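You operate a simulated robot arm through the tools that you are given. There is no shell and no other tool.

Carry out the task below with a simulated robot arm. There is one attempt and no reset: what you move stays moved.

TASK
Level the plate on the levelling jig and lock its feet.
Fine: free the foot lock, set foot knob two to 0, turn foot knob one till the bubble stands between the long marks, lock again.

It is judged by the outcome, as a careful person would: the job done as asked, and still so three seconds after it is handed in. It fails if anything else is knocked over, pushed out of place, dropped, spilled or broken.

THE ROBOT
A 7-joint arm with a two-finger gripper, fixed in place. Base frame: the origin is on the floor under the middle of its stand, x ahead of it, y to its left, z up. Readings come in mm, rad, newtons and seconds.
With the tool pointing down near the work surface it reaches from about 340 to 720 mm from the base axis. Its first joint turns from -1.152 to 1.152 rad. Payload 2.45 kg.
The tool frame sits at the grasp point between the pads (the TCP): z along the fingers, y along the line on which they close. The tips reach 26 mm beyond it. The gripper opens to 96 mm; its body begins 69 mm behind the TCP.
Orientation is that of the tool frame in the base frame, as a unit quaternion [w, x, y, z]. With the fingers straight down and closing along the base's y, the tool's x points along the base's -x, its y along +y and its z along -z.

THE INTERFACE
- The arm moves only by the tool nudge_tool. Its argument "motion" is a list of rows, each a list of 7 numbers: the turn, a rotation vector about the base's x, y, z in rad, then the shift along the base's x, y, z in m, then the gripper command, from -1 (shut) to 1 (fully open), values between in proportion. In form: [[rx, ry, rz, tx, ty, tz, fingers], ...]. A call has 1 to 20 rows; each row shifts and turns the commanded pose from where the row before left it. A row lasts 0.2 s, in which the tool goes at most 50 mm and 0.15 rad; a call with a longer step from one row to the next is refused whole, and so is a gripper value outside its range. A pose out of reach is approached as far as the arm can. The call stops where the force on the tool passes 40 N (or 10 N more than at its start, if that is more) or the arm is blocked; 0.2 s more then pass. Each finger travels about 50 mm/s and halts on what it meets, pressing with about 39 N; the grip force reading is that of the motor and also rises with nothing between the fingers. The clock runs only during rows and for 0.2 s after the last one: add rows that do not move to give the fingers time. It gives the time, the measured TCP pose, the force on the tool (base axes), the opening and the grip force at its end, in the units of the frame above (readings bear some noise), with the torque about the TCP (base axes, N m) and any sound that the robot's microphone picked up.
- Cameras (640 x 400 px; columns grow to the right, rows downward): "scene" is fixed at [177.8, -406.9, 1412.9]; the picture's right is [0.77, -0.64, 0.00], its down [-0.39, -0.46, -0.80] and it looks along [0.51, 0.61, -0.60] (base axes); focal length 291 px, centre (320, 200). "wrist" rides on the gripper at [82, 3, -98] in the tool frame; the picture's right is [-0.04, 1.00, 0.00], its down [-0.73, -0.03, -0.68] and it looks along [-0.68, -0.03, 0.73] (tool axes); focal length 256 px, centre (320, 200).
- camera(camera): a new picture of that camera. It takes no simulated time.
- measure_at(camera, pixels): for up to 12 pixels [column, row] of the newest picture of that camera ("zoom" is the newest enlarged one), the place [x, y, z] in the base frame of the surface seen there, good to about 3 mm, but the place of the scene camera against the robot may be out by one fixed shift of up to 25 mm in any direction. It takes no simulated time.
- enlarge(camera, box): a new picture of the part [left, top, right, bottom] of that camera's present view, enlarged. It takes no simulated time.
- finish_job(): hands the job in; it is judged then, once.

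Unless the task says otherwise, let go and move clear before handing in.

The tools are called after "Call:" as a command line: name --pt "numbers of a row" for each row, then --argument value for the rest, lists and objects as JSON in quotes. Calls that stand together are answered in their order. nudge_tool: Moves the arm, as the interface text tells. Its arguments: {"type":"object","properties":{"motion":{"type":"array","items":{"type":"array","items":{"type":"number"}}}},"required":["motion"]} The other tools are called the same way: camera (camera) takes a picture; measure_at (camera, pixels) gives the place of the surface under pixels of a picture; enlarge (camera, box) takes an enlarged picture of a part of a camera's view; finish_job () hands the job in.

At the start:

```text
time_s: 0.0
eef_pos: [449.3, -122.8, 1188.3]
orientation: [0.001, -0.001, 1.0, 0.001]
force: [-0.5, -0.1, 0.0]
moment: [0.03, 0.01, 0.01]
width: 95.8
grip_force: 0.0
```

scene: 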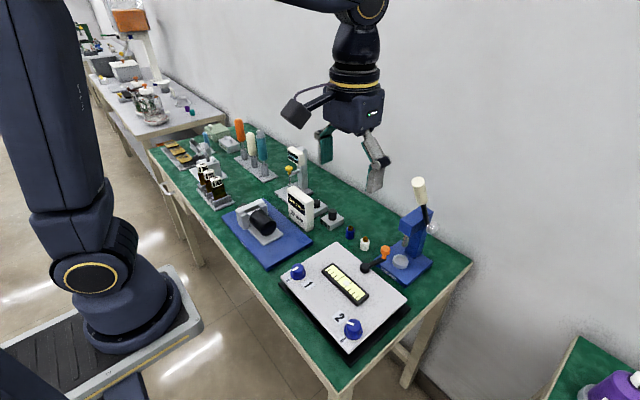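
wrist: 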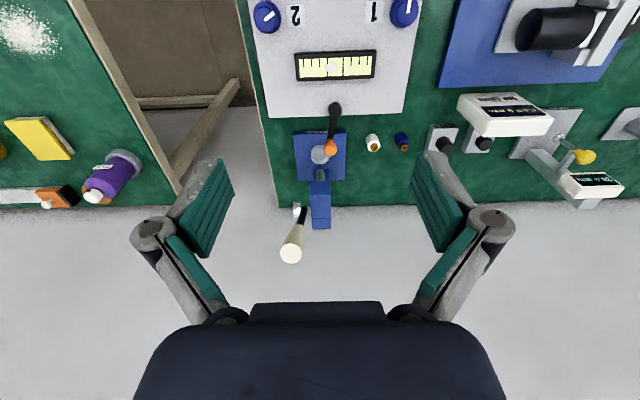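

The scene picture shows the levelling jig (white plate) with blue knobs 1 at (297,270) and 2 at (352,328), a bubble vial at (345,283) and a lever with an orange knob near (375,262). I'll enlarge these before moving.

Call:
enlarge --camera "scene" --box '[270, 220, 450, 370]'

Call:
enlarge --camera "wrist" --box '[240, 0, 440, 180]'

```text
2.67 times, centred on (360, 295) of scene
```

zoom: 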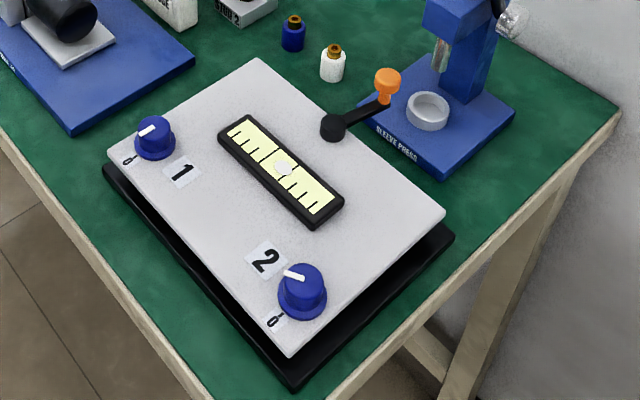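

```text
2.22 times, centred on (340, 90) of wrist
```

zoom: 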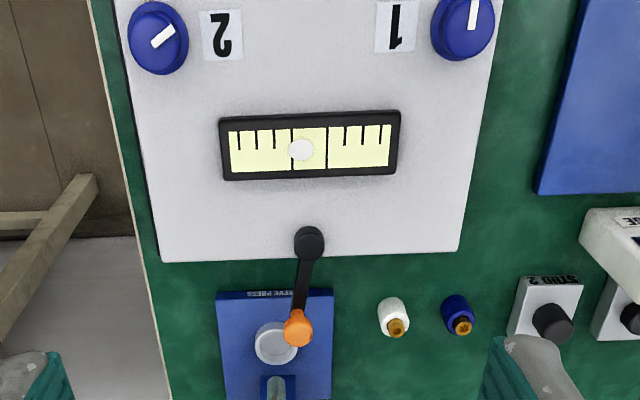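

The enlarged views show the lock lever with its pivot at zoom (310,240) and orange grip at (298,328), knob 2's pointer turned off its 0 mark, and the bubble just off the left long mark. I'll measure these places with both cameras.

Call:
measure_at --camera "wrist" --pixels '[[267, 14], [404, 10], [335, 108], [331, 148], [296, 60], [374, 60], [270, 110], [405, 110], [334, 70], [323, 150], [300, 130]]'

Call:
enlarge --camera "scene" --box '[270, 220, 450, 370]'

Call:
measure_at --camera "scene" --pixels '[[297, 270], [353, 324], [364, 268], [379, 252], [346, 284], [342, 237], [395, 280], [350, 352], [300, 282], [308, 262]]'

```text
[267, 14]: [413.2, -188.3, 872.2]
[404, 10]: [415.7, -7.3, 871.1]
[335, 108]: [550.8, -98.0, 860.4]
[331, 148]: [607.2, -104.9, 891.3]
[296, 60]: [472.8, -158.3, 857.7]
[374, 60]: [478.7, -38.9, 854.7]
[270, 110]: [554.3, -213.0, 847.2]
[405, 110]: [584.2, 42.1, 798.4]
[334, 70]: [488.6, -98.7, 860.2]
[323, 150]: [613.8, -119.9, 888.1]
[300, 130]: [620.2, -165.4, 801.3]
```

```text
2.67 times, centred on (360, 295) of scene
```

zoom: 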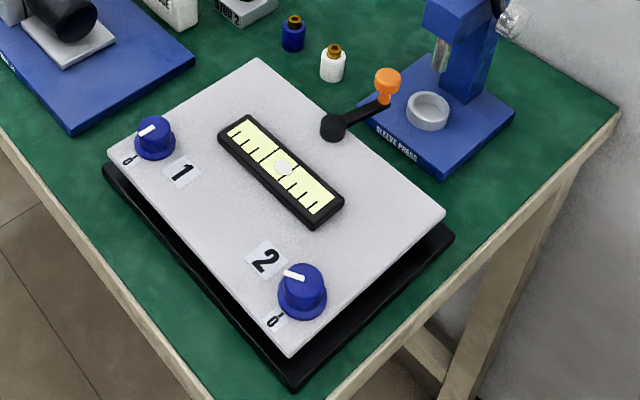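

```text
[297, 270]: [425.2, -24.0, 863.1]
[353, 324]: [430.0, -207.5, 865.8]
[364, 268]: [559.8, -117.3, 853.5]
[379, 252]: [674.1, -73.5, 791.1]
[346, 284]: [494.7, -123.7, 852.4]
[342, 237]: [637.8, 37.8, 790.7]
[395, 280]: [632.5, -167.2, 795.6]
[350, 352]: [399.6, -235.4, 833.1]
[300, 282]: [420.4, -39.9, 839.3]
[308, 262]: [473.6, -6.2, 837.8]
```

The wrist readings put knob 2 at about (413,-188), knob 1 at (416,-7), and the lever pivot at (551,-98) with its orange grip at (607,-105,891). I'll measure the neighbouring press, then tilt and move the wrist camera for a close look at the jig.

Call:
measure_at --camera "wrist" --pixels '[[291, 252], [302, 218], [320, 205], [320, 185], [320, 225], [373, 142], [402, 141], [444, 146], [319, 155], [345, 175], [520, 115], [297, 210]]'

Call:
nudge_tool --pt "0 0.12 0 -0.015 0 -0.01 1" --pt "0 0.12 0 -0.015 0 -0.01 1" --pt "0 0.12 0 -0.015 0 -0.01 1" --pt "0 0.12 0 -0.015 0 -0.01 1"

Call:
camera --camera "wrist"

```text
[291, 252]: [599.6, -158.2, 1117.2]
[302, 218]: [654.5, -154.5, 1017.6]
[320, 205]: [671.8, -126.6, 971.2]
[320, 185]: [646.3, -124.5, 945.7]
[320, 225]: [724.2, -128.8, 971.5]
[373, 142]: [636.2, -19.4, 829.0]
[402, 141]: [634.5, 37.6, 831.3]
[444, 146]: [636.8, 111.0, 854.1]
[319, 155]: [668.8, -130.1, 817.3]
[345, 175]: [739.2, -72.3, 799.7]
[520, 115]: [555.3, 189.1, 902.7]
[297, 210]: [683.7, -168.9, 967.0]
```

```text
time_s: 1.0
eef_pos: [388.4, -123.1, 1148.1]
orientation: [-0.239, 0.0, 0.971, 0.0]
force: [0.5, -0.6, -0.1]
moment: [0.0, 0.02, 0.03]
width: 96.0
grip_force: 0.1
```

```text
taken
```

wrist: 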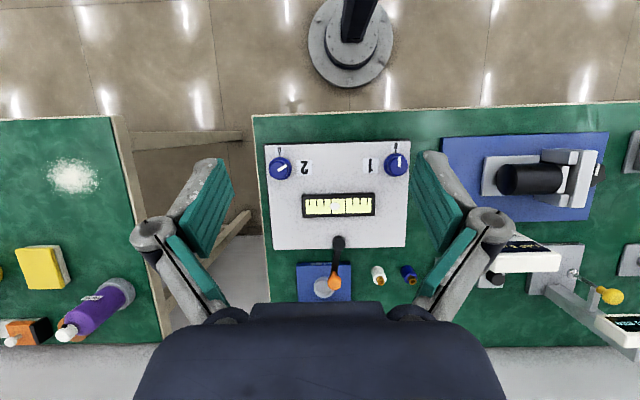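

The tilted wrist view now shows both knobs with tick marks at (281,147) and (397,146). I'll enlarge for detail.

Call:
enlarge --camera "wrist" --box '[255, 135, 425, 241]'

Call:
enlarge --camera "wrist" --box '[290, 225, 400, 305]'

```text
3.76 times, centred on (340, 188) of wrist
```

zoom: 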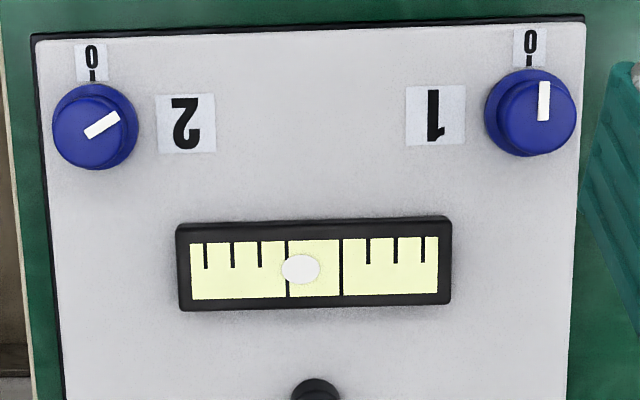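

```text
5.00 times, centred on (345, 265) of wrist
```

zoom: 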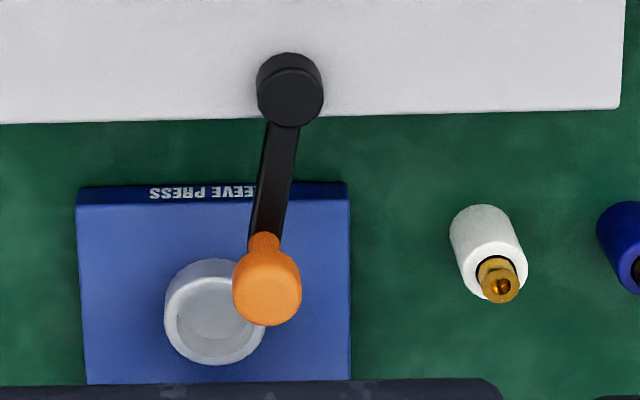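

Knob 2's pointer is about 60° clockwise (from above) of its 0 tick, knob 1 is at its 0, and the bubble sits on the left long mark. The tall press handle stands near the lever at (600,-158,1117), so I'll tilt the tool with its body toward the base and move in for a close look at the lever.

Call:
nudge_tool --pt "0 -0.14 0 0.012 0.003 -0.015 1" --pt "0 -0.14 0 0.012 0.003 -0.02 1" --pt "0 -0.14 0 0.012 0.003 -0.025 1" --pt "0 -0.14 0 0.012 0.003 -0.025 1" --pt "0 -0.14 0 0.012 0.003 -0.025 1" --pt "0 -0.14 0 0.012 0.003 -0.025 1" --pt "0 -0.14 0 0.012 0.003 -0.025 1" --pt "0 0 0 0.0 0.0 0 1"

Call:
camera --camera "wrist"

Call:
camera --camera "scene"

```text
time_s: 2.8
eef_pos: [472.6, -98.8, 987.6]
orientation: [0.247, 0.001, 0.969, 0.0]
force: [-1.1, 0.3, -0.5]
moment: [0.0, 0.01, 0.01]
width: 96.0
grip_force: 0.2
```

```text
taken
```

wrist: 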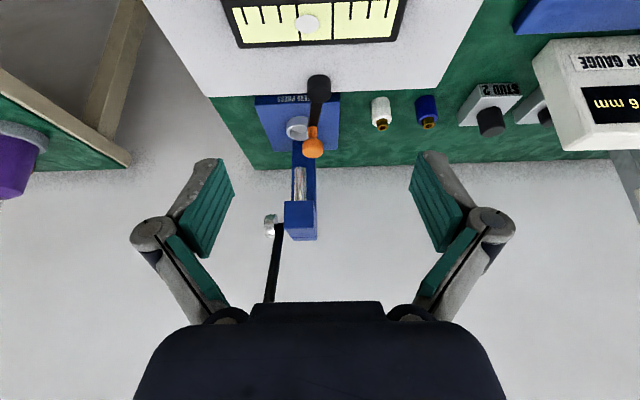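

```text
taken
```

scene: 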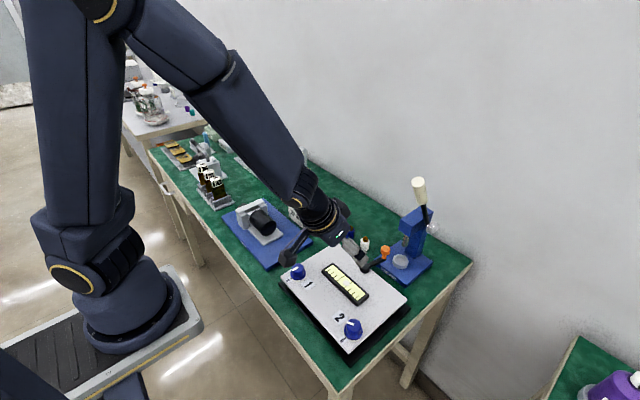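

Call:
enlarge --camera "wrist" --box '[240, 60, 400, 160]'

Call:
measure_at --camera "wrist" --pixels '[[313, 148], [313, 138], [313, 130], [317, 110], [318, 80], [305, 148], [321, 148], [300, 220], [301, 205], [272, 225], [381, 123], [300, 135]]'

```text
4.00 times, centred on (320, 110) of wrist
```

zoom: 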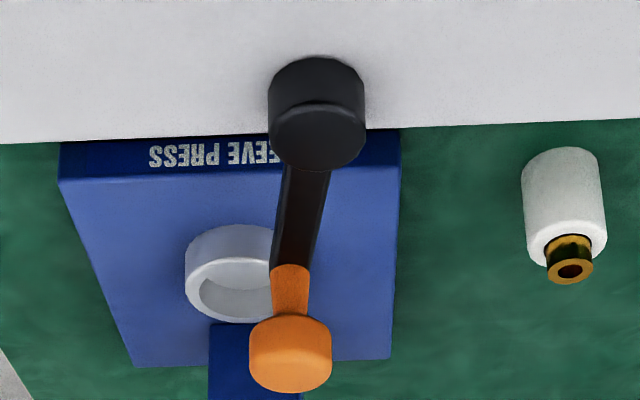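

```text
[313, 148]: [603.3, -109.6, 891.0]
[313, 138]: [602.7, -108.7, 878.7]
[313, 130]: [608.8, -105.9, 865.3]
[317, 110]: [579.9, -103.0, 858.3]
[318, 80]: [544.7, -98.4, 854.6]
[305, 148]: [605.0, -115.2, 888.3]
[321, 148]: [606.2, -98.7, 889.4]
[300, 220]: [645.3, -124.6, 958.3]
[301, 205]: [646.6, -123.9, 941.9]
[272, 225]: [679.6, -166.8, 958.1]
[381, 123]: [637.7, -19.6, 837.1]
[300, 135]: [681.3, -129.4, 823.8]
```

The lever's orange head sits at about (606,-107,885) with a radius near 10 mm, its arm at z≈858 and the press head no nearer than x≈645. I'll straddle the head with open fingers along the tilted tool axis.

Call:
nudge_tool --pt "0 0 0 0.024 -0.002 -0.009 1" --pt "0 0 0 0.024 -0.002 -0.009 1" --pt "0 0 0 0.024 -0.002 -0.009 1" --pt "0 0 0 0.024 -0.002 -0.008 1" --pt "0 0 0 0.0095 0 -0.0175 1" --pt "0 0 0 0.0095 0 -0.0175 1" --pt "0 0 0 0.009 0 -0.0175 1" --pt "0 0 0 0.009 0 -0.0165 1" --pt "0 0 0 0 0 0 1"

Call:
camera --camera "wrist"

Call:
camera --camera "scene"

```text
time_s: 4.8
eef_pos: [605.0, -107.9, 884.4]
orientation: [0.247, -0.001, 0.969, 0.001]
force: [1.1, -0.2, 0.3]
moment: [-0.04, -0.02, 0.0]
width: 96.0
grip_force: 0.0
```

```text
taken
```

wrist: 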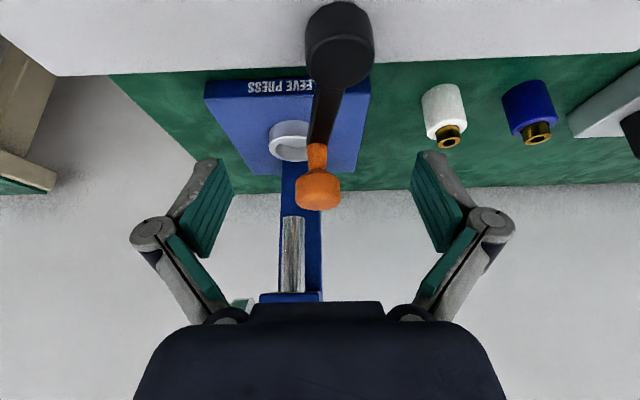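

```text
taken
```

scene: 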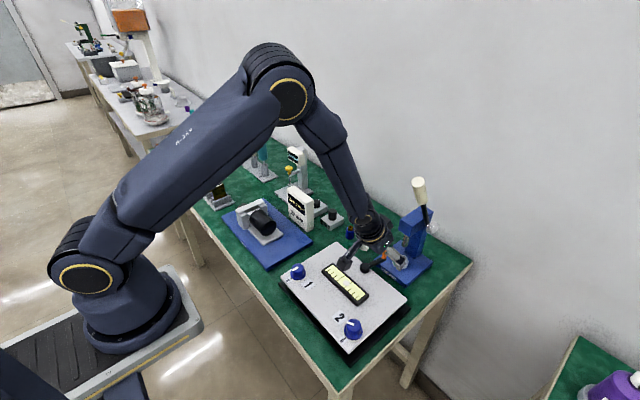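

The orange head appears at (318,190), right where the TCP projects, with the fingers clear on both sides. I'll close on it.

Call:
nudge_tool --pt "0 0 0 0 0 0 0.2" --pt "0 0 0 0 0 0 -0.3" --pt "0 0 0 0 0 0 -0.7" --pt "0 0 0 0 0 0 -0.8" --pt "0 0 0 0 0 0 -0.8" --pt "0 0 0 0 0 0 -0.8"

Call:
camera --camera "wrist"

```text
time_s: 6.2
eef_pos: [604.7, -109.8, 884.3]
orientation: [0.247, 0.001, 0.969, -0.001]
force: [-0.4, -7.0, -2.0]
moment: [-0.25, -0.01, 0.11]
width: 21.0
grip_force: 38.0
```

```text
taken
```

wrist: 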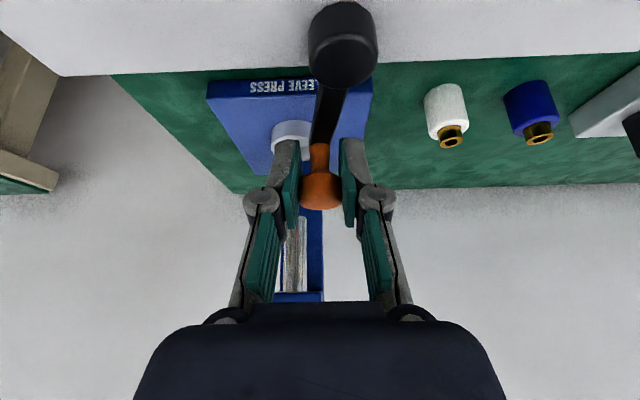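

The fingers hold the head (width 21.0 mm) and the wrist has settled 2 mm toward -y. I'll try a small swing of the lever toward -y about its pivot to find which way it moves.

Call:
nudge_tool --pt "0 0 -0.05 -0.0006 -0.0027 0 -0.8" --pt "0 0 -0.05 -0.0008 -0.0026 0 -0.8" --pt "0 0 -0.05 -0.001 -0.0026 0 -0.8"

Call:
camera --camera "wrist"

```text
time_s: 7.0
eef_pos: [603.6, -116.6, 885.3]
orientation: [0.248, 0.073, 0.966, -0.019]
force: [11.2, -2.7, 2.2]
moment: [-0.05, 0.23, -0.02]
width: 21.0
grip_force: 45.0
```

```text
taken
```

wrist: 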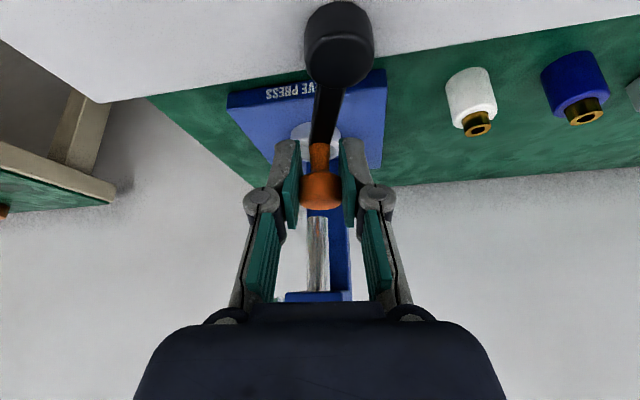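

The lever moved freely toward -y (TCP y from -109.8 to -116.6 with only a few newtons), and an 11 N pull along x says my arc is slightly too tight. I'll continue the swing with less inward shift.

Call:
nudge_tool --pt "0 0 -0.07 0.0004 -0.0039 0 -0.8" --pt "0 0 -0.07 -0.0005 -0.0038 0 -0.8" --pt "0 0 -0.07 -0.0014 -0.0037 0 -0.8" --pt "0 0 -0.07 -0.0017 -0.0036 0 -0.8"

Call:
camera --camera "wrist"

Call:
camera --camera "scene"

```text
time_s: 8.0
eef_pos: [597.5, -129.5, 883.2]
orientation: [0.239, 0.206, 0.948, -0.051]
force: [-23.0, 13.4, 23.9]
moment: [0.18, 0.42, 0.15]
width: 20.9
grip_force: 45.0
```

```text
taken
```

wrist: 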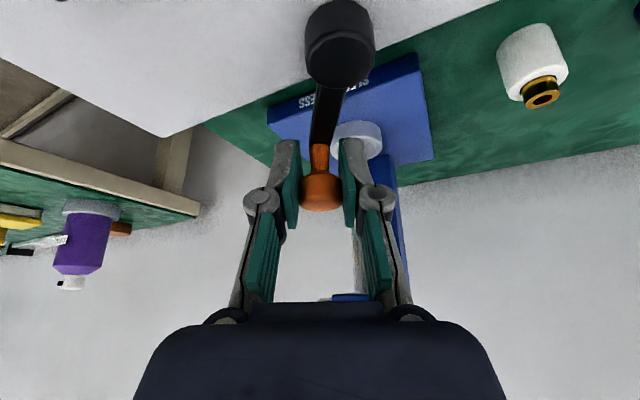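

```text
taken
```

scene: 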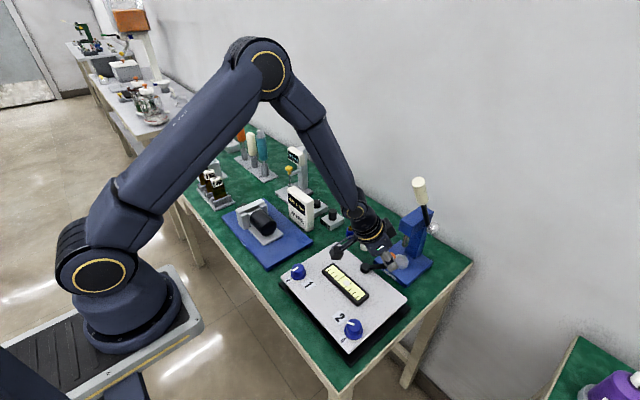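

The lever followed (now about 22° farther toward -y) and the remaining force is a radial pull of about 26 N from my arc being slightly too wide. I'll correct onto a 55 mm circle about (551,-98) and keep swinging, watching for a stop or click.

Call:
nudge_tool --pt "0 0 0 -0.002 0.0014 0 -0.8" --pt "0 0 -0.08 -0.0026 -0.0036 0 -0.8" --pt "0 0 -0.08 -0.0029 -0.0033 0 -0.8"

Call:
camera --camera "wrist"

```text
time_s: 8.8
eef_pos: [593.0, -136.5, 882.6]
orientation: [0.235, 0.282, 0.927, -0.072]
force: [-8.8, 8.7, 0.8]
moment: [-0.26, -0.15, 0.06]
width: 20.8
grip_force: 45.3
```

```text
taken
```

wrist: 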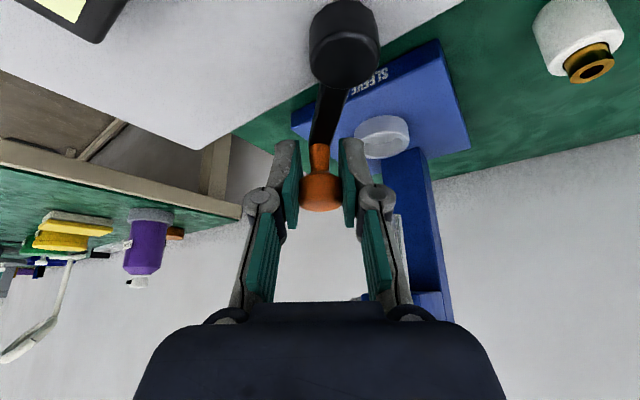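

The swing continues freely at TCP (593,-136.5), about 30° from the start, with no click yet. I'll carry on along the arc.

Call:
nudge_tool --pt "0 0 -0.08 -0.0038 -0.0026 0 -0.8" --pt "0 0 -0.08 -0.0034 -0.0029 0 -0.8" --pt "0 0 -0.08 -0.0036 -0.0026 0 -0.8" --pt "0 0 -0.08 -0.0038 -0.0023 0 -0.8"

Call:
camera --camera "wrist"

Call:
camera --camera "scene"

```text
time_s: 9.8
eef_pos: [576.7, -147.7, 884.1]
orientation: [0.221, 0.426, 0.871, -0.109]
force: [0.8, 2.9, -13.0]
moment: [0.04, 0.07, -0.05]
width: 20.7
grip_force: 44.9
```

```text
taken
```

wrist: 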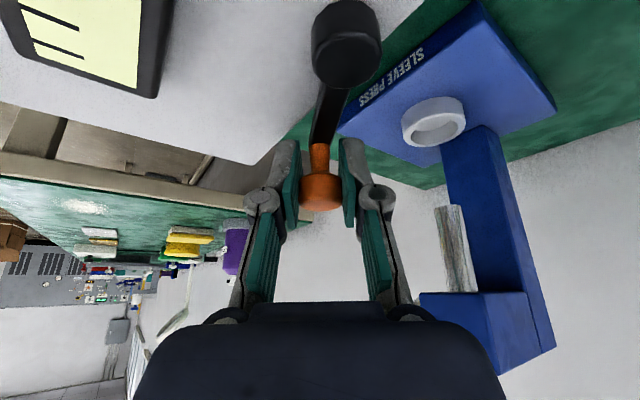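

```text
taken
```

scene: 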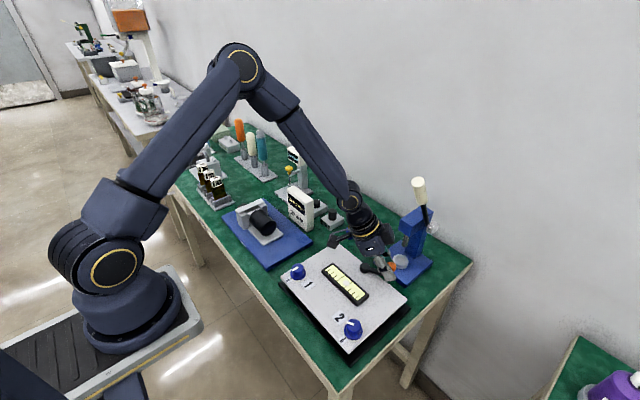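

At TCP (576.7,-147.7) the lever is about 50° round and still moves with little resistance. I'll continue the arc toward 75–80°.

Call:
nudge_tool --pt "0 0 -0.08 -0.004 -0.0019 0 -0.8" --pt "0 0 -0.08 -0.0042 -0.0016 0 -0.8" --pt "0 0 -0.08 -0.0043 -0.0012 0 -0.8" --pt "0 0 -0.08 -0.0044 -0.0009 0 -0.8"

Call:
camera --camera "wrist"

```text
time_s: 10.8
eef_pos: [561.7, -152.9, 882.5]
orientation: [0.201, 0.558, 0.793, -0.142]
force: [-4.3, 9.8, -11.8]
moment: [-0.12, 0.12, 0.2]
width: 20.7
grip_force: 44.9
```

```text
taken
```

wrist: 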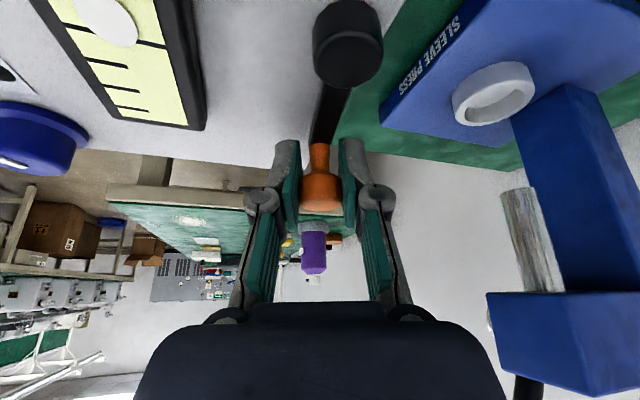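

Still free at about 67° of swing (TCP (561.7,-152.9)). I'll continue in small steps toward 90°, watching the force for an end stop.

Call:
nudge_tool --pt "0 0 -0.08 -0.0044 0.0 0 -0.8" --pt "0 0 -0.08 -0.0045 -0.0003 0 -0.8" --pt "0 0 -0.08 -0.0045 0.0 0 -0.8"

Call:
camera --camera "wrist"

Call:
camera --camera "scene"

```text
time_s: 11.7
eef_pos: [553.6, -152.4, 883.6]
orientation: [0.19, 0.646, 0.721, -0.161]
force: [10.2, -6.9, -15.1]
moment: [-0.05, -0.1, 0.21]
width: 21.3
grip_force: 44.8
stopped in row 3: the force on the tool passed its limit at 42 N (the readings are from after the stop); the commanded pose is now the measured one
```

```text
taken
```

wrist: 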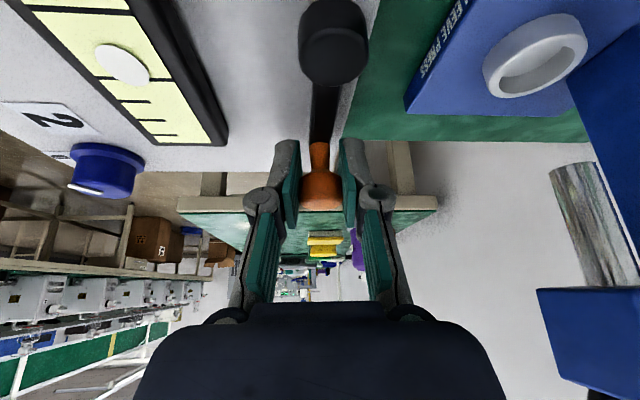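

```text
taken
```

scene: 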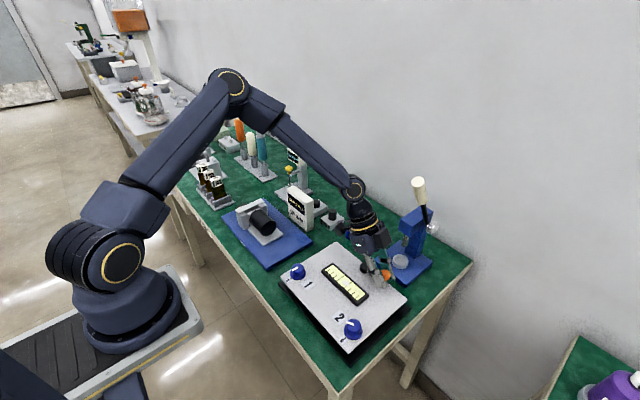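

The swing met a firm stop at TCP (553.6,-152.4), about 75° from where it began, so the lever is at its other end (free). I'll open just enough to clear the head without reaching the vial, then back out along the tool axis.

Call:
nudge_tool --pt "0 0 0 0 0 0 -0.3" --pt "0 0 0 0 0 0 -0.1" --pt "0 0 0 0 0 0 -0.1" --pt "0 0 0 0 0 0 -0.1" --pt "0 0 0 -0.0005 0.0048 0.0088 -0.1" --pt "0 0 0 -0.0005 0.0072 0.0132 -0.1" --pt "0 0 0 -0.001 0.0096 0.0176 -0.1" --pt "0 0 0 -0.001 0.0096 0.0176 -0.1" --pt "0 0 0 -0.001 0.0096 0.0176 -0.1" --pt "0 0 0 -0.001 0.0096 0.0176 -0.1"

Call:
camera --camera "wrist"

Call:
camera --camera "scene"

```text
time_s: 13.9
eef_pos: [547.6, -102.6, 978.6]
orientation: [0.189, 0.648, 0.72, -0.161]
force: [-0.1, -0.2, 0.3]
moment: [0.0, -0.02, 0.02]
width: 43.2
grip_force: 0.0
```

```text
taken
```

wrist: 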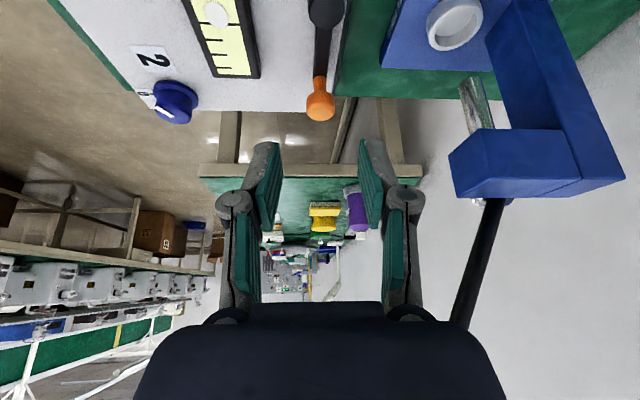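

```text
taken
```

scene: 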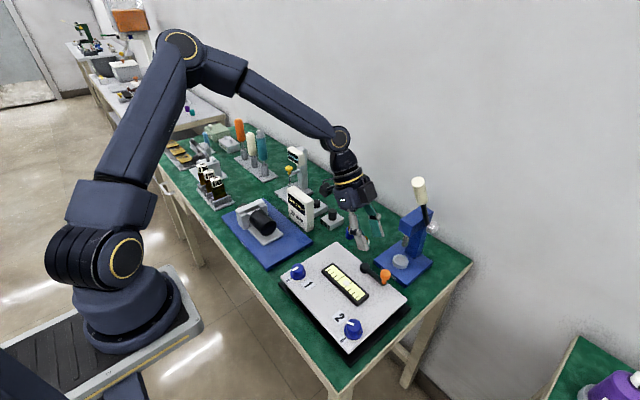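

The lever now rests along -y at wrist pixel (320,100), released cleanly. Next I'll bring the tool upright over knob 2 at about (413,-188), yawed -0.5 rad so there's room to turn the knob counter-clockwise.

Call:
nudge_tool --pt "0 0 0.138 -0.012 -0.008 0.005 -0.1" --pt "0 0 0.138 -0.02 -0.0125 0 0.1" --pt "0 0 0.138 -0.02 -0.0125 0 0.1" --pt "0 0 0.138 -0.02 -0.0125 0 0.1" --pt "0 0 0.138 -0.02 -0.0125 0 0.1" --pt "0 0 0.138 -0.02 -0.0125 0 0.1" --pt "0 0 0.138 -0.02 -0.0125 0 0.1" --pt "0.0615 0.1127 0 -0.0025 -0.0025 -0.005 0.1" --pt "0.0615 0.1127 0 0 0 -0.005 0.1" --pt "0.0615 0.1127 0 0 0 -0.005 0.1" --pt "0.0615 0.1127 0 0 0 -0.005 0.1" --pt "0 0 0 0 0 0 0.1"

Call:
camera --camera "wrist"

Call:
camera --camera "scene"

```text
time_s: 16.5
eef_pos: [412.2, -188.5, 963.7]
orientation: [-0.004, 0.248, 0.969, 0.008]
force: [0.1, 0.8, -0.2]
moment: [-0.01, 0.0, 0.0]
width: 52.7
grip_force: 0.0
```

```text
taken
```

wrist: 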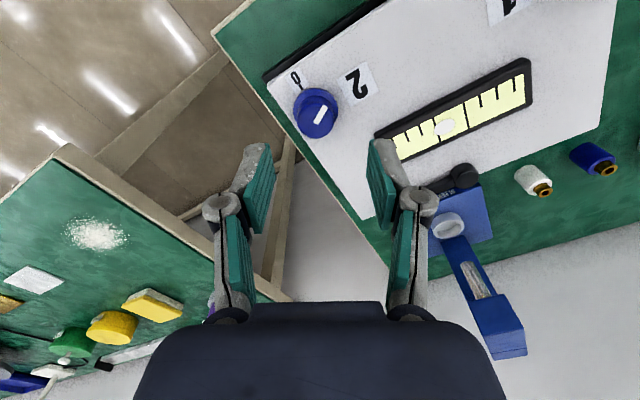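

```text
taken
```

scene: 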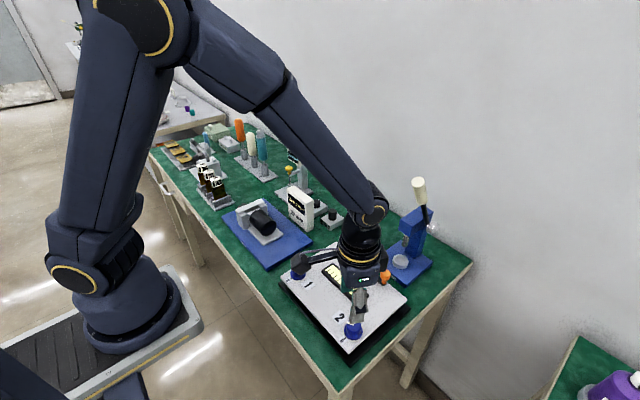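

The tool is upright above knob 2, which shows at (316,112) with its 0 mark at (294,76). I'll enlarge and measure it for centring and pointer angle.

Call:
enlarge --camera "wrist" --box '[268, 60, 396, 140]'

Call:
measure_at --camera "wrist" --pixels '[[316, 110], [300, 108], [330, 108], [316, 96], [314, 124], [317, 134], [294, 80], [297, 88], [323, 109], [315, 119], [345, 110], [300, 140]]'

```text
5.00 times, centred on (332, 100) of wrist
```

zoom: 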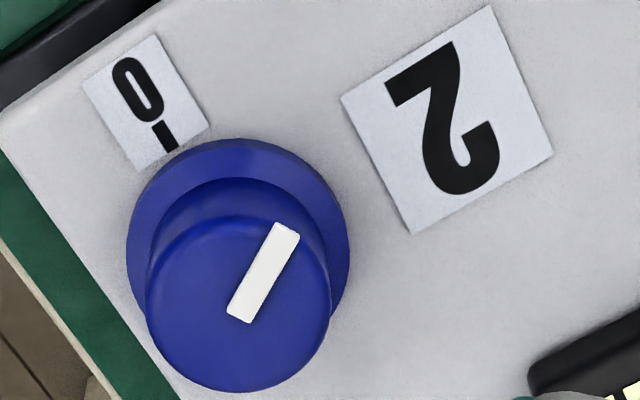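

```text
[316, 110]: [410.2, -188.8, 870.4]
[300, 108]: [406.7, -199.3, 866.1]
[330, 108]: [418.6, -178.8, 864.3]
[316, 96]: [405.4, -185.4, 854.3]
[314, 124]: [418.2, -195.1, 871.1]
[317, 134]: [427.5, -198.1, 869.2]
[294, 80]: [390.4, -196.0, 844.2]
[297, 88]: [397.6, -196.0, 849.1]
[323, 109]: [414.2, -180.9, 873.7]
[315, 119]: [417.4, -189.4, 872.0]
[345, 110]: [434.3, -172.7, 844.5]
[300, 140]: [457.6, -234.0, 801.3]
```

Call:
measure_at --camera "zoom" --pixels '[[284, 232], [240, 314], [262, 272], [160, 300], [320, 300], [238, 380], [238, 303], [165, 137], [154, 118], [138, 92], [135, 250], [340, 240]]'

```text
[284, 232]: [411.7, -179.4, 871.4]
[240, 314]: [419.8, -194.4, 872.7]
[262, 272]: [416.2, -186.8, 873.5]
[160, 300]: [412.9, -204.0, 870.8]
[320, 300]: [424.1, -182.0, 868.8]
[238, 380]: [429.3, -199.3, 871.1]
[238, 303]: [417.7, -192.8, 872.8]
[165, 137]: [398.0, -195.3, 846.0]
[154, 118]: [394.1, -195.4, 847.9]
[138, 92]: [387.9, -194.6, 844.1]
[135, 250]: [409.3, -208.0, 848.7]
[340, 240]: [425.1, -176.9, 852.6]
```

Knob 2's axis is at about (417.5,-192.7), top z≈872, and its pointer runs to (411.7,-179.4), about 61.6° clockwise from the 0 tick. I'll centre over it and descend with fingers partly open, keeping the tips above the flange.

Call:
nudge_tool --pt "0 0 0 0.0053 -0.0042 -0.015 0.1" --pt "0 0 0 0 0 -0.02 0.1" --pt "0 0 0 0 0 -0.02 0.1" --pt "0 0 0 0 0 -0.015 0.1" --pt "0 0 0 0 0 -0.006 0.1" --pt "0 0 0 0 0 0 0.1"

Call:
camera --camera "wrist"

Call:
enlarge --camera "wrist" --box '[224, 110, 416, 230]'

```text
time_s: 17.9
eef_pos: [420.0, -192.3, 884.5]
orientation: [-0.003, 0.247, 0.969, 0.008]
force: [-0.8, -0.1, 0.8]
moment: [0.01, 0.01, -0.02]
width: 52.9
grip_force: 0.1
```

```text
taken
```

wrist: 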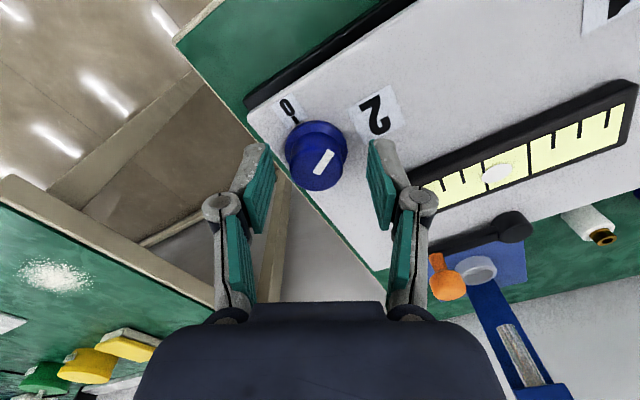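

```text
3.33 times, centred on (320, 170) of wrist
```

zoom: 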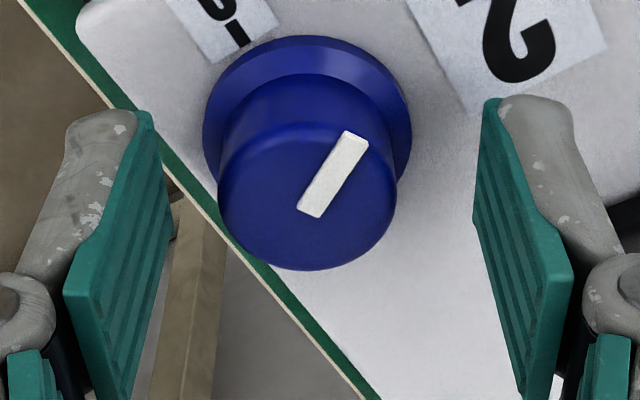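

The knob top appears at (316,170), about 2.4 mm off the finger centreline (expected column 320). I'll shift by that much, then close on the knob.

Call:
nudge_tool --pt "0 0 0 -0.0012 -0.0021 0 0.1" --pt "0 0 0 0 0 0 -0.2" --pt "0 0 0 0 0 0 -0.5" --pt "0 0 0 0 0 0 -0.6" --pt "0 0 0 0 0 0 -0.6"

Call:
enlarge --camera "wrist" --box '[224, 110, 416, 230]'

```text
time_s: 19.1
eef_pos: [416.5, -193.8, 885.1]
orientation: [-0.003, 0.248, 0.969, 0.008]
force: [0.4, 2.1, 1.1]
moment: [0.04, -0.05, -0.01]
width: 29.5
grip_force: 45.1
```

```text
3.33 times, centred on (320, 170) of wrist
```

zoom: 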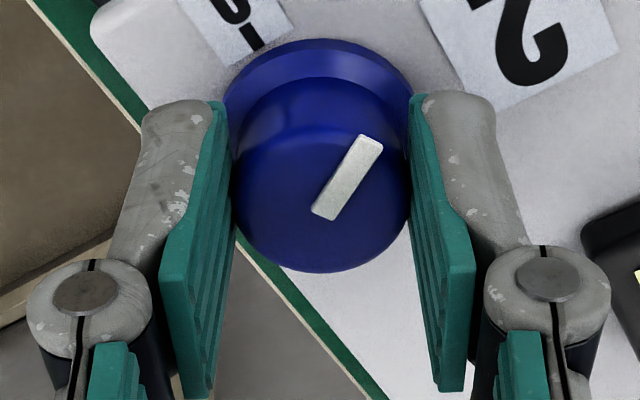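

The knob is held (width 29.5 mm) with only about 2 N of side force. I'll turn it counter-clockwise, first half a radian, and check.

Call:
nudge_tool --pt "0 0 0.1 0 0 0 -0.6" --pt "0 0 0.1 0 0 0 -0.6" --pt "0 0 0.1 0 0 0 -0.6" --pt "0 0 0.1 0 0 0 -0.6" --pt "0 0 0.1 0 0 0 -0.6"

Call:
camera --camera "wrist"

Call:
enlarge --camera "wrist" --box '[224, 90, 416, 210]'

```text
time_s: 20.3
eef_pos: [416.8, -195.7, 885.0]
orientation: [-0.006, 0.0, 1.0, 0.005]
force: [5.5, -14.9, -19.7]
moment: [-0.36, 0.61, -0.06]
width: 29.5
grip_force: 44.5
```

```text
taken
```

wrist: 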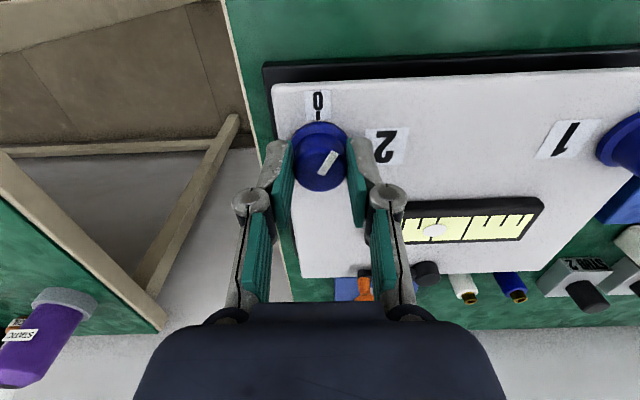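

```text
3.33 times, centred on (320, 150) of wrist
```

zoom: 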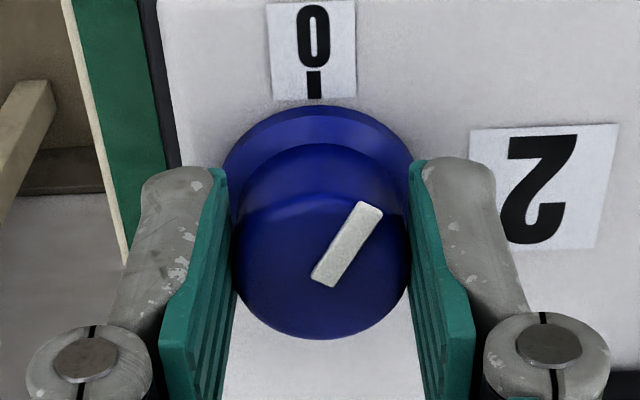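

The knob turned with the fingers and the bubble moved to (434,232); forces of about -15 N (y) and -20 N (z) say the knob axis is slightly toward -y and is sinking. I'll measure the pointer angle precisely before finishing the turn.

Call:
measure_at --camera "zoom" --pixels '[[370, 210], [323, 277], [347, 243], [314, 85], [313, 35], [320, 325], [320, 205], [240, 240], [404, 240], [320, 270], [255, 60], [300, 110]]'

```text
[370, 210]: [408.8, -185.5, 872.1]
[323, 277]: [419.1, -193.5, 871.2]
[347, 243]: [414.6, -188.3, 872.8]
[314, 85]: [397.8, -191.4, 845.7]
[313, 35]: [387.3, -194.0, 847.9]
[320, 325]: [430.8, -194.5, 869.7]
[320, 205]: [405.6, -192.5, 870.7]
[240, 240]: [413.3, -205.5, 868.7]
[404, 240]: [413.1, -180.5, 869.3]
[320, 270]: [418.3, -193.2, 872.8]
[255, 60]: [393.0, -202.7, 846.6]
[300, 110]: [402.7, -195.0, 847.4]
```

The pointer is now roughly 31–36° from the 0 tick. I'll turn a further 0.45 rad while easing the tool slightly down and toward -y to relieve the force.

Call:
nudge_tool --pt "0 0 0.0 0.0003 -0.0007 -0.0008 -0.6" --pt "0 0 0.09 0 -0.0003 -0.0003 -0.6" --pt "0 0 0.09 0 0 -0.0003 -0.6" --pt "0 0 0.09 0 0 -0.0002 -0.6" --pt "0 0 0.09 0 0 0 -0.6" --pt "0 0 0.09 0 0 0 -0.6"

Call:
camera --camera "wrist"

Call:
enlarge --camera "wrist" --box '[224, 90, 416, 210]'

```text
time_s: 21.7
eef_pos: [418.0, -195.6, 885.0]
orientation: [-0.005, -0.209, 0.978, 0.003]
force: [-4.3, -1.4, 5.6]
moment: [0.16, -0.28, 0.0]
width: 29.6
grip_force: 45.0
stopped in row 6: the force on the tool passed its limit at 40 N (the readings are from after the stop); the commanded pose is now the measured one
```

```text
taken
```

wrist: 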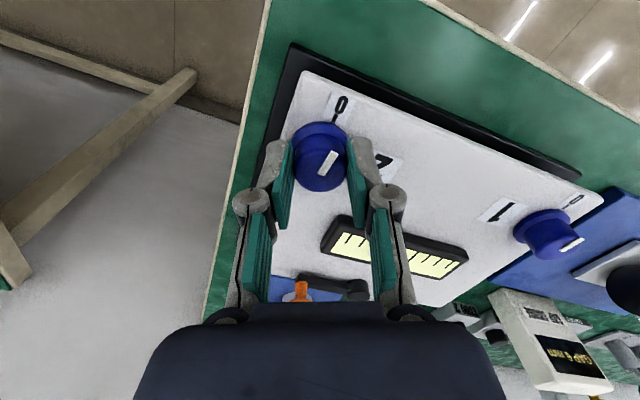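

```text
3.33 times, centred on (320, 150) of wrist
```

zoom: 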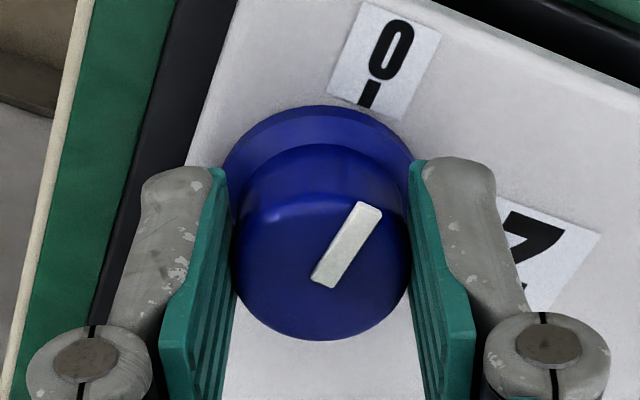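

The turn is at 0.92 rad; comparing the tick line with the pointer in this view leaves about 6–9° to go, and the forces have relaxed. I'll turn another 0.1 rad gently.

Call:
nudge_tool --pt "0 0 0.05 0 0 0 -0.6" --pt "0 0 0.05 0 0 0 -0.6" --pt "0 0 0 0 0 0 -0.6"

Call:
camera --camera "wrist"

Call:
enlarge --camera "wrist" --box '[256, 90, 384, 170]'

```text
time_s: 22.5
eef_pos: [417.1, -196.2, 885.6]
orientation: [-0.007, -0.258, 0.966, 0.004]
force: [-0.6, -2.5, 8.5]
moment: [-0.44, 0.82, -0.04]
width: 29.5
grip_force: 44.8
```

```text
taken
```

wrist: 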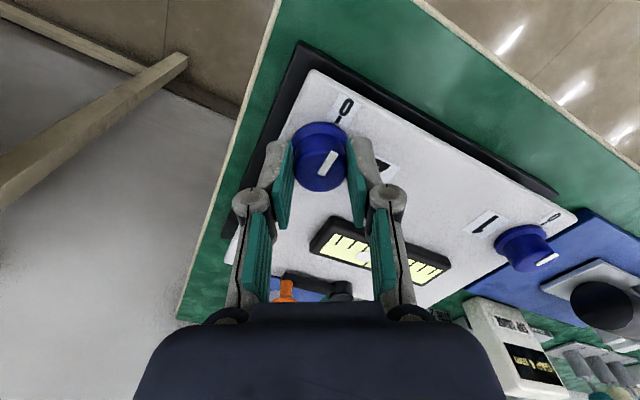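

```text
5.00 times, centred on (320, 130) of wrist
```

zoom: 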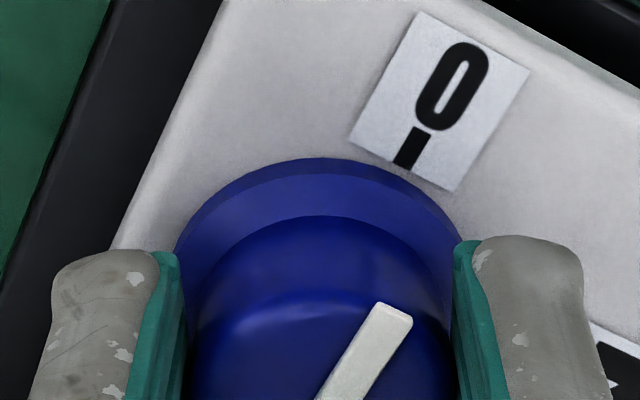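

Total turn is now about 58.6° and the pointer looks nearly in line with the tick. I'll release, rise and square the camera up with the knob to check the alignment.

Call:
nudge_tool --pt "0 0 0 0 0 0 -0.2" --pt "0 0 0 0 0 0 0.1" --pt "0 0 0 0 0 0 0.1" --pt "0 0 0 0 0 0.015 0.1" --pt "0 0 0 0 0 0.02 0.1" --pt "0 0 -0.13 -0.005 0 0.02 0.1" --pt "0 0 -0.13 -0.005 0 0.01 0.1" --pt "0 0 -0.13 -0.005 0 0.005 0.1" --pt "0 0 -0.132 -0.005 0 0.0 0.1" --pt "0 0.12 0 -0.005 0 0 0.1" --pt "0 0.12 0 -0.005 0 0 0.1" --pt "0 0.12 0 -0.005 0 0 0.1" --pt "0 0.12 0 -0.005 0 0 0.1" --pt "0 0 0 0 0 0 0.1"

Call:
camera --camera "wrist"

```text
time_s: 25.5
eef_pos: [377.8, -196.4, 955.2]
orientation: [-0.244, 0.002, 0.97, 0.005]
force: [0.3, 1.4, 0.1]
moment: [-0.01, -0.02, 0.0]
width: 52.8
grip_force: 0.1
```

```text
taken
```

wrist: 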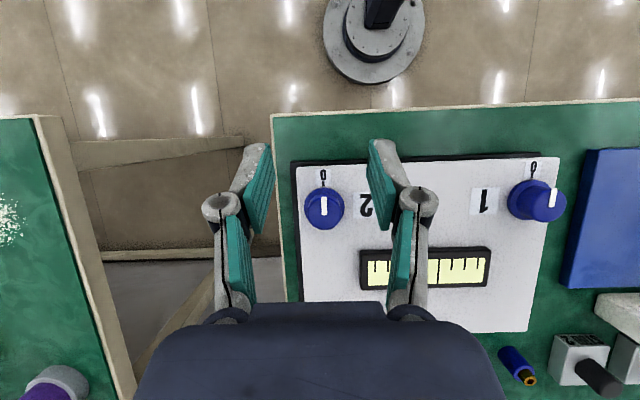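

Call:
enlarge --camera "wrist" --box '[284, 160, 364, 240]'

Call:
enlarge --camera "wrist" --box '[500, 150, 580, 230]'

Call:
enlarge --camera "wrist" --box '[350, 230, 510, 310]'

Call:
enlarge --camera "scene" --box '[270, 230, 430, 370]'

```text
5.00 times, centred on (324, 200) of wrist
```

zoom: 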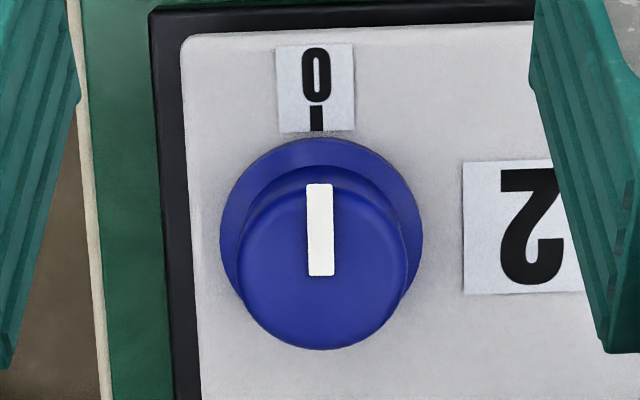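

```text
5.00 times, centred on (540, 190) of wrist
```

zoom: 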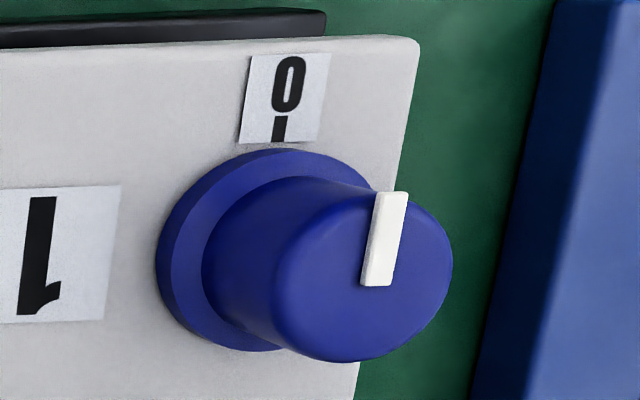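

```text
4.00 times, centred on (430, 270) of wrist
```

zoom: 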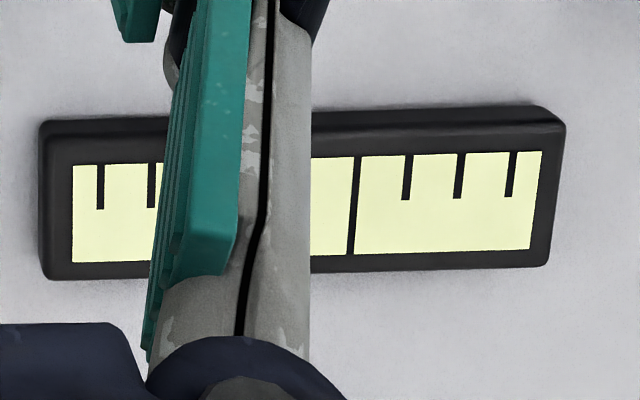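

```text
2.86 times, centred on (350, 300) of scene
```

zoom: 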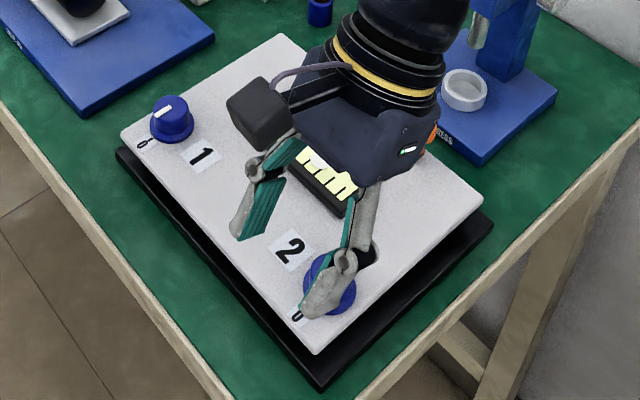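

Knob 2's pointer at zoom (320,185)-(321,275) now lines up with its 0 tick at (317,118) to within about 1–2°. Next I'll move over knob 1 near (417,-7.5), upright and yawed -0.4 rad, and read the bubble.

Call:
nudge_tool --pt "0 -0.123 0 0.005 0.02 0.005 0.1" --pt "0 -0.123 0 0.005 0.025 0 0.1" --pt "0 -0.123 0 0.01 0.025 0 0.1" --pt "0 -0.124 0 0.01 0.025 0 0.1" --pt "0 0 -0.1 0.005 0.025 0 0.1" --pt "0 0 -0.1 0.0042 0.025 0 0.1" --pt "0 0 -0.1 0.0 0.025 0 0.1" --pt "0 0 -0.1 0.0 0.019 0 0.1" --pt "0 0 0 0 0 0 0.1"

Call:
camera --camera "wrist"

Call:
enlarge --camera "scene" --box '[280, 240, 408, 320]'

```text
time_s: 27.5
eef_pos: [418.8, -6.8, 958.9]
orientation: [0.002, 0.2, 0.98, 0.004]
force: [0.3, 0.2, 0.0]
moment: [0.0, 0.03, 0.01]
width: 52.5
grip_force: 0.0
```

```text
taken
```

wrist: 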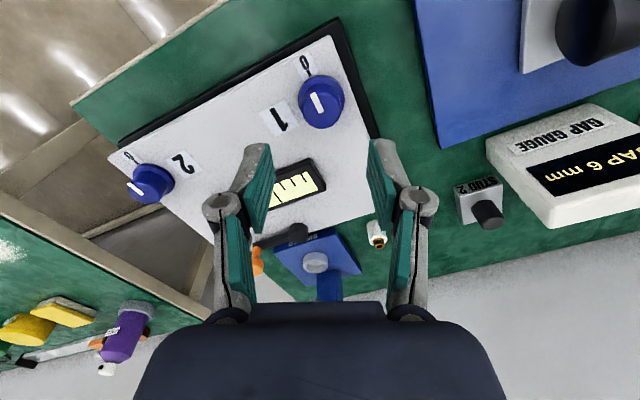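

```text
5.00 times, centred on (344, 280) of scene
```

zoom: 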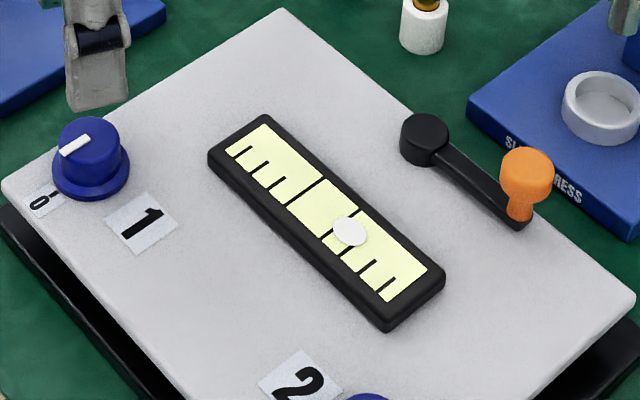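

The scene view shows the bubble at zoom (350,231), just past the long mark on knob 2's side, so it must travel toward knob 1. I'll enlarge the wrist view to centre on knob 1.

Call:
enlarge --camera "wrist" --box '[258, 50, 386, 130]'

Call:
measure_at --camera "zoom" --pixels '[[310, 270], [310, 200], [310, 330], [240, 270], [390, 270]]'

```text
5.00 times, centred on (322, 90) of wrist
```

zoom: 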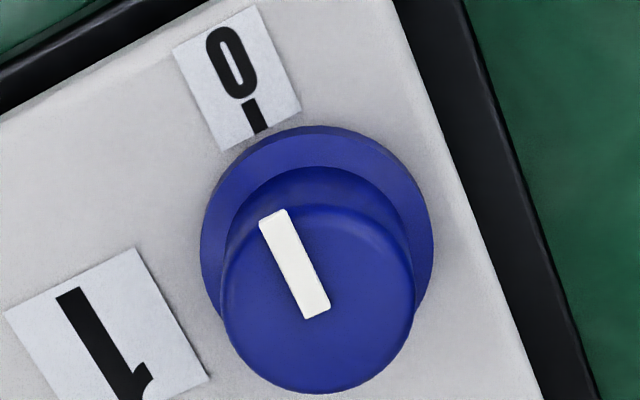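

```text
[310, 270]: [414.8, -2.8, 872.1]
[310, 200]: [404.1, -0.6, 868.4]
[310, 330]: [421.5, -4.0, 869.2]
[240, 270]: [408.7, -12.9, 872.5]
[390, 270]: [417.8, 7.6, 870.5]
```

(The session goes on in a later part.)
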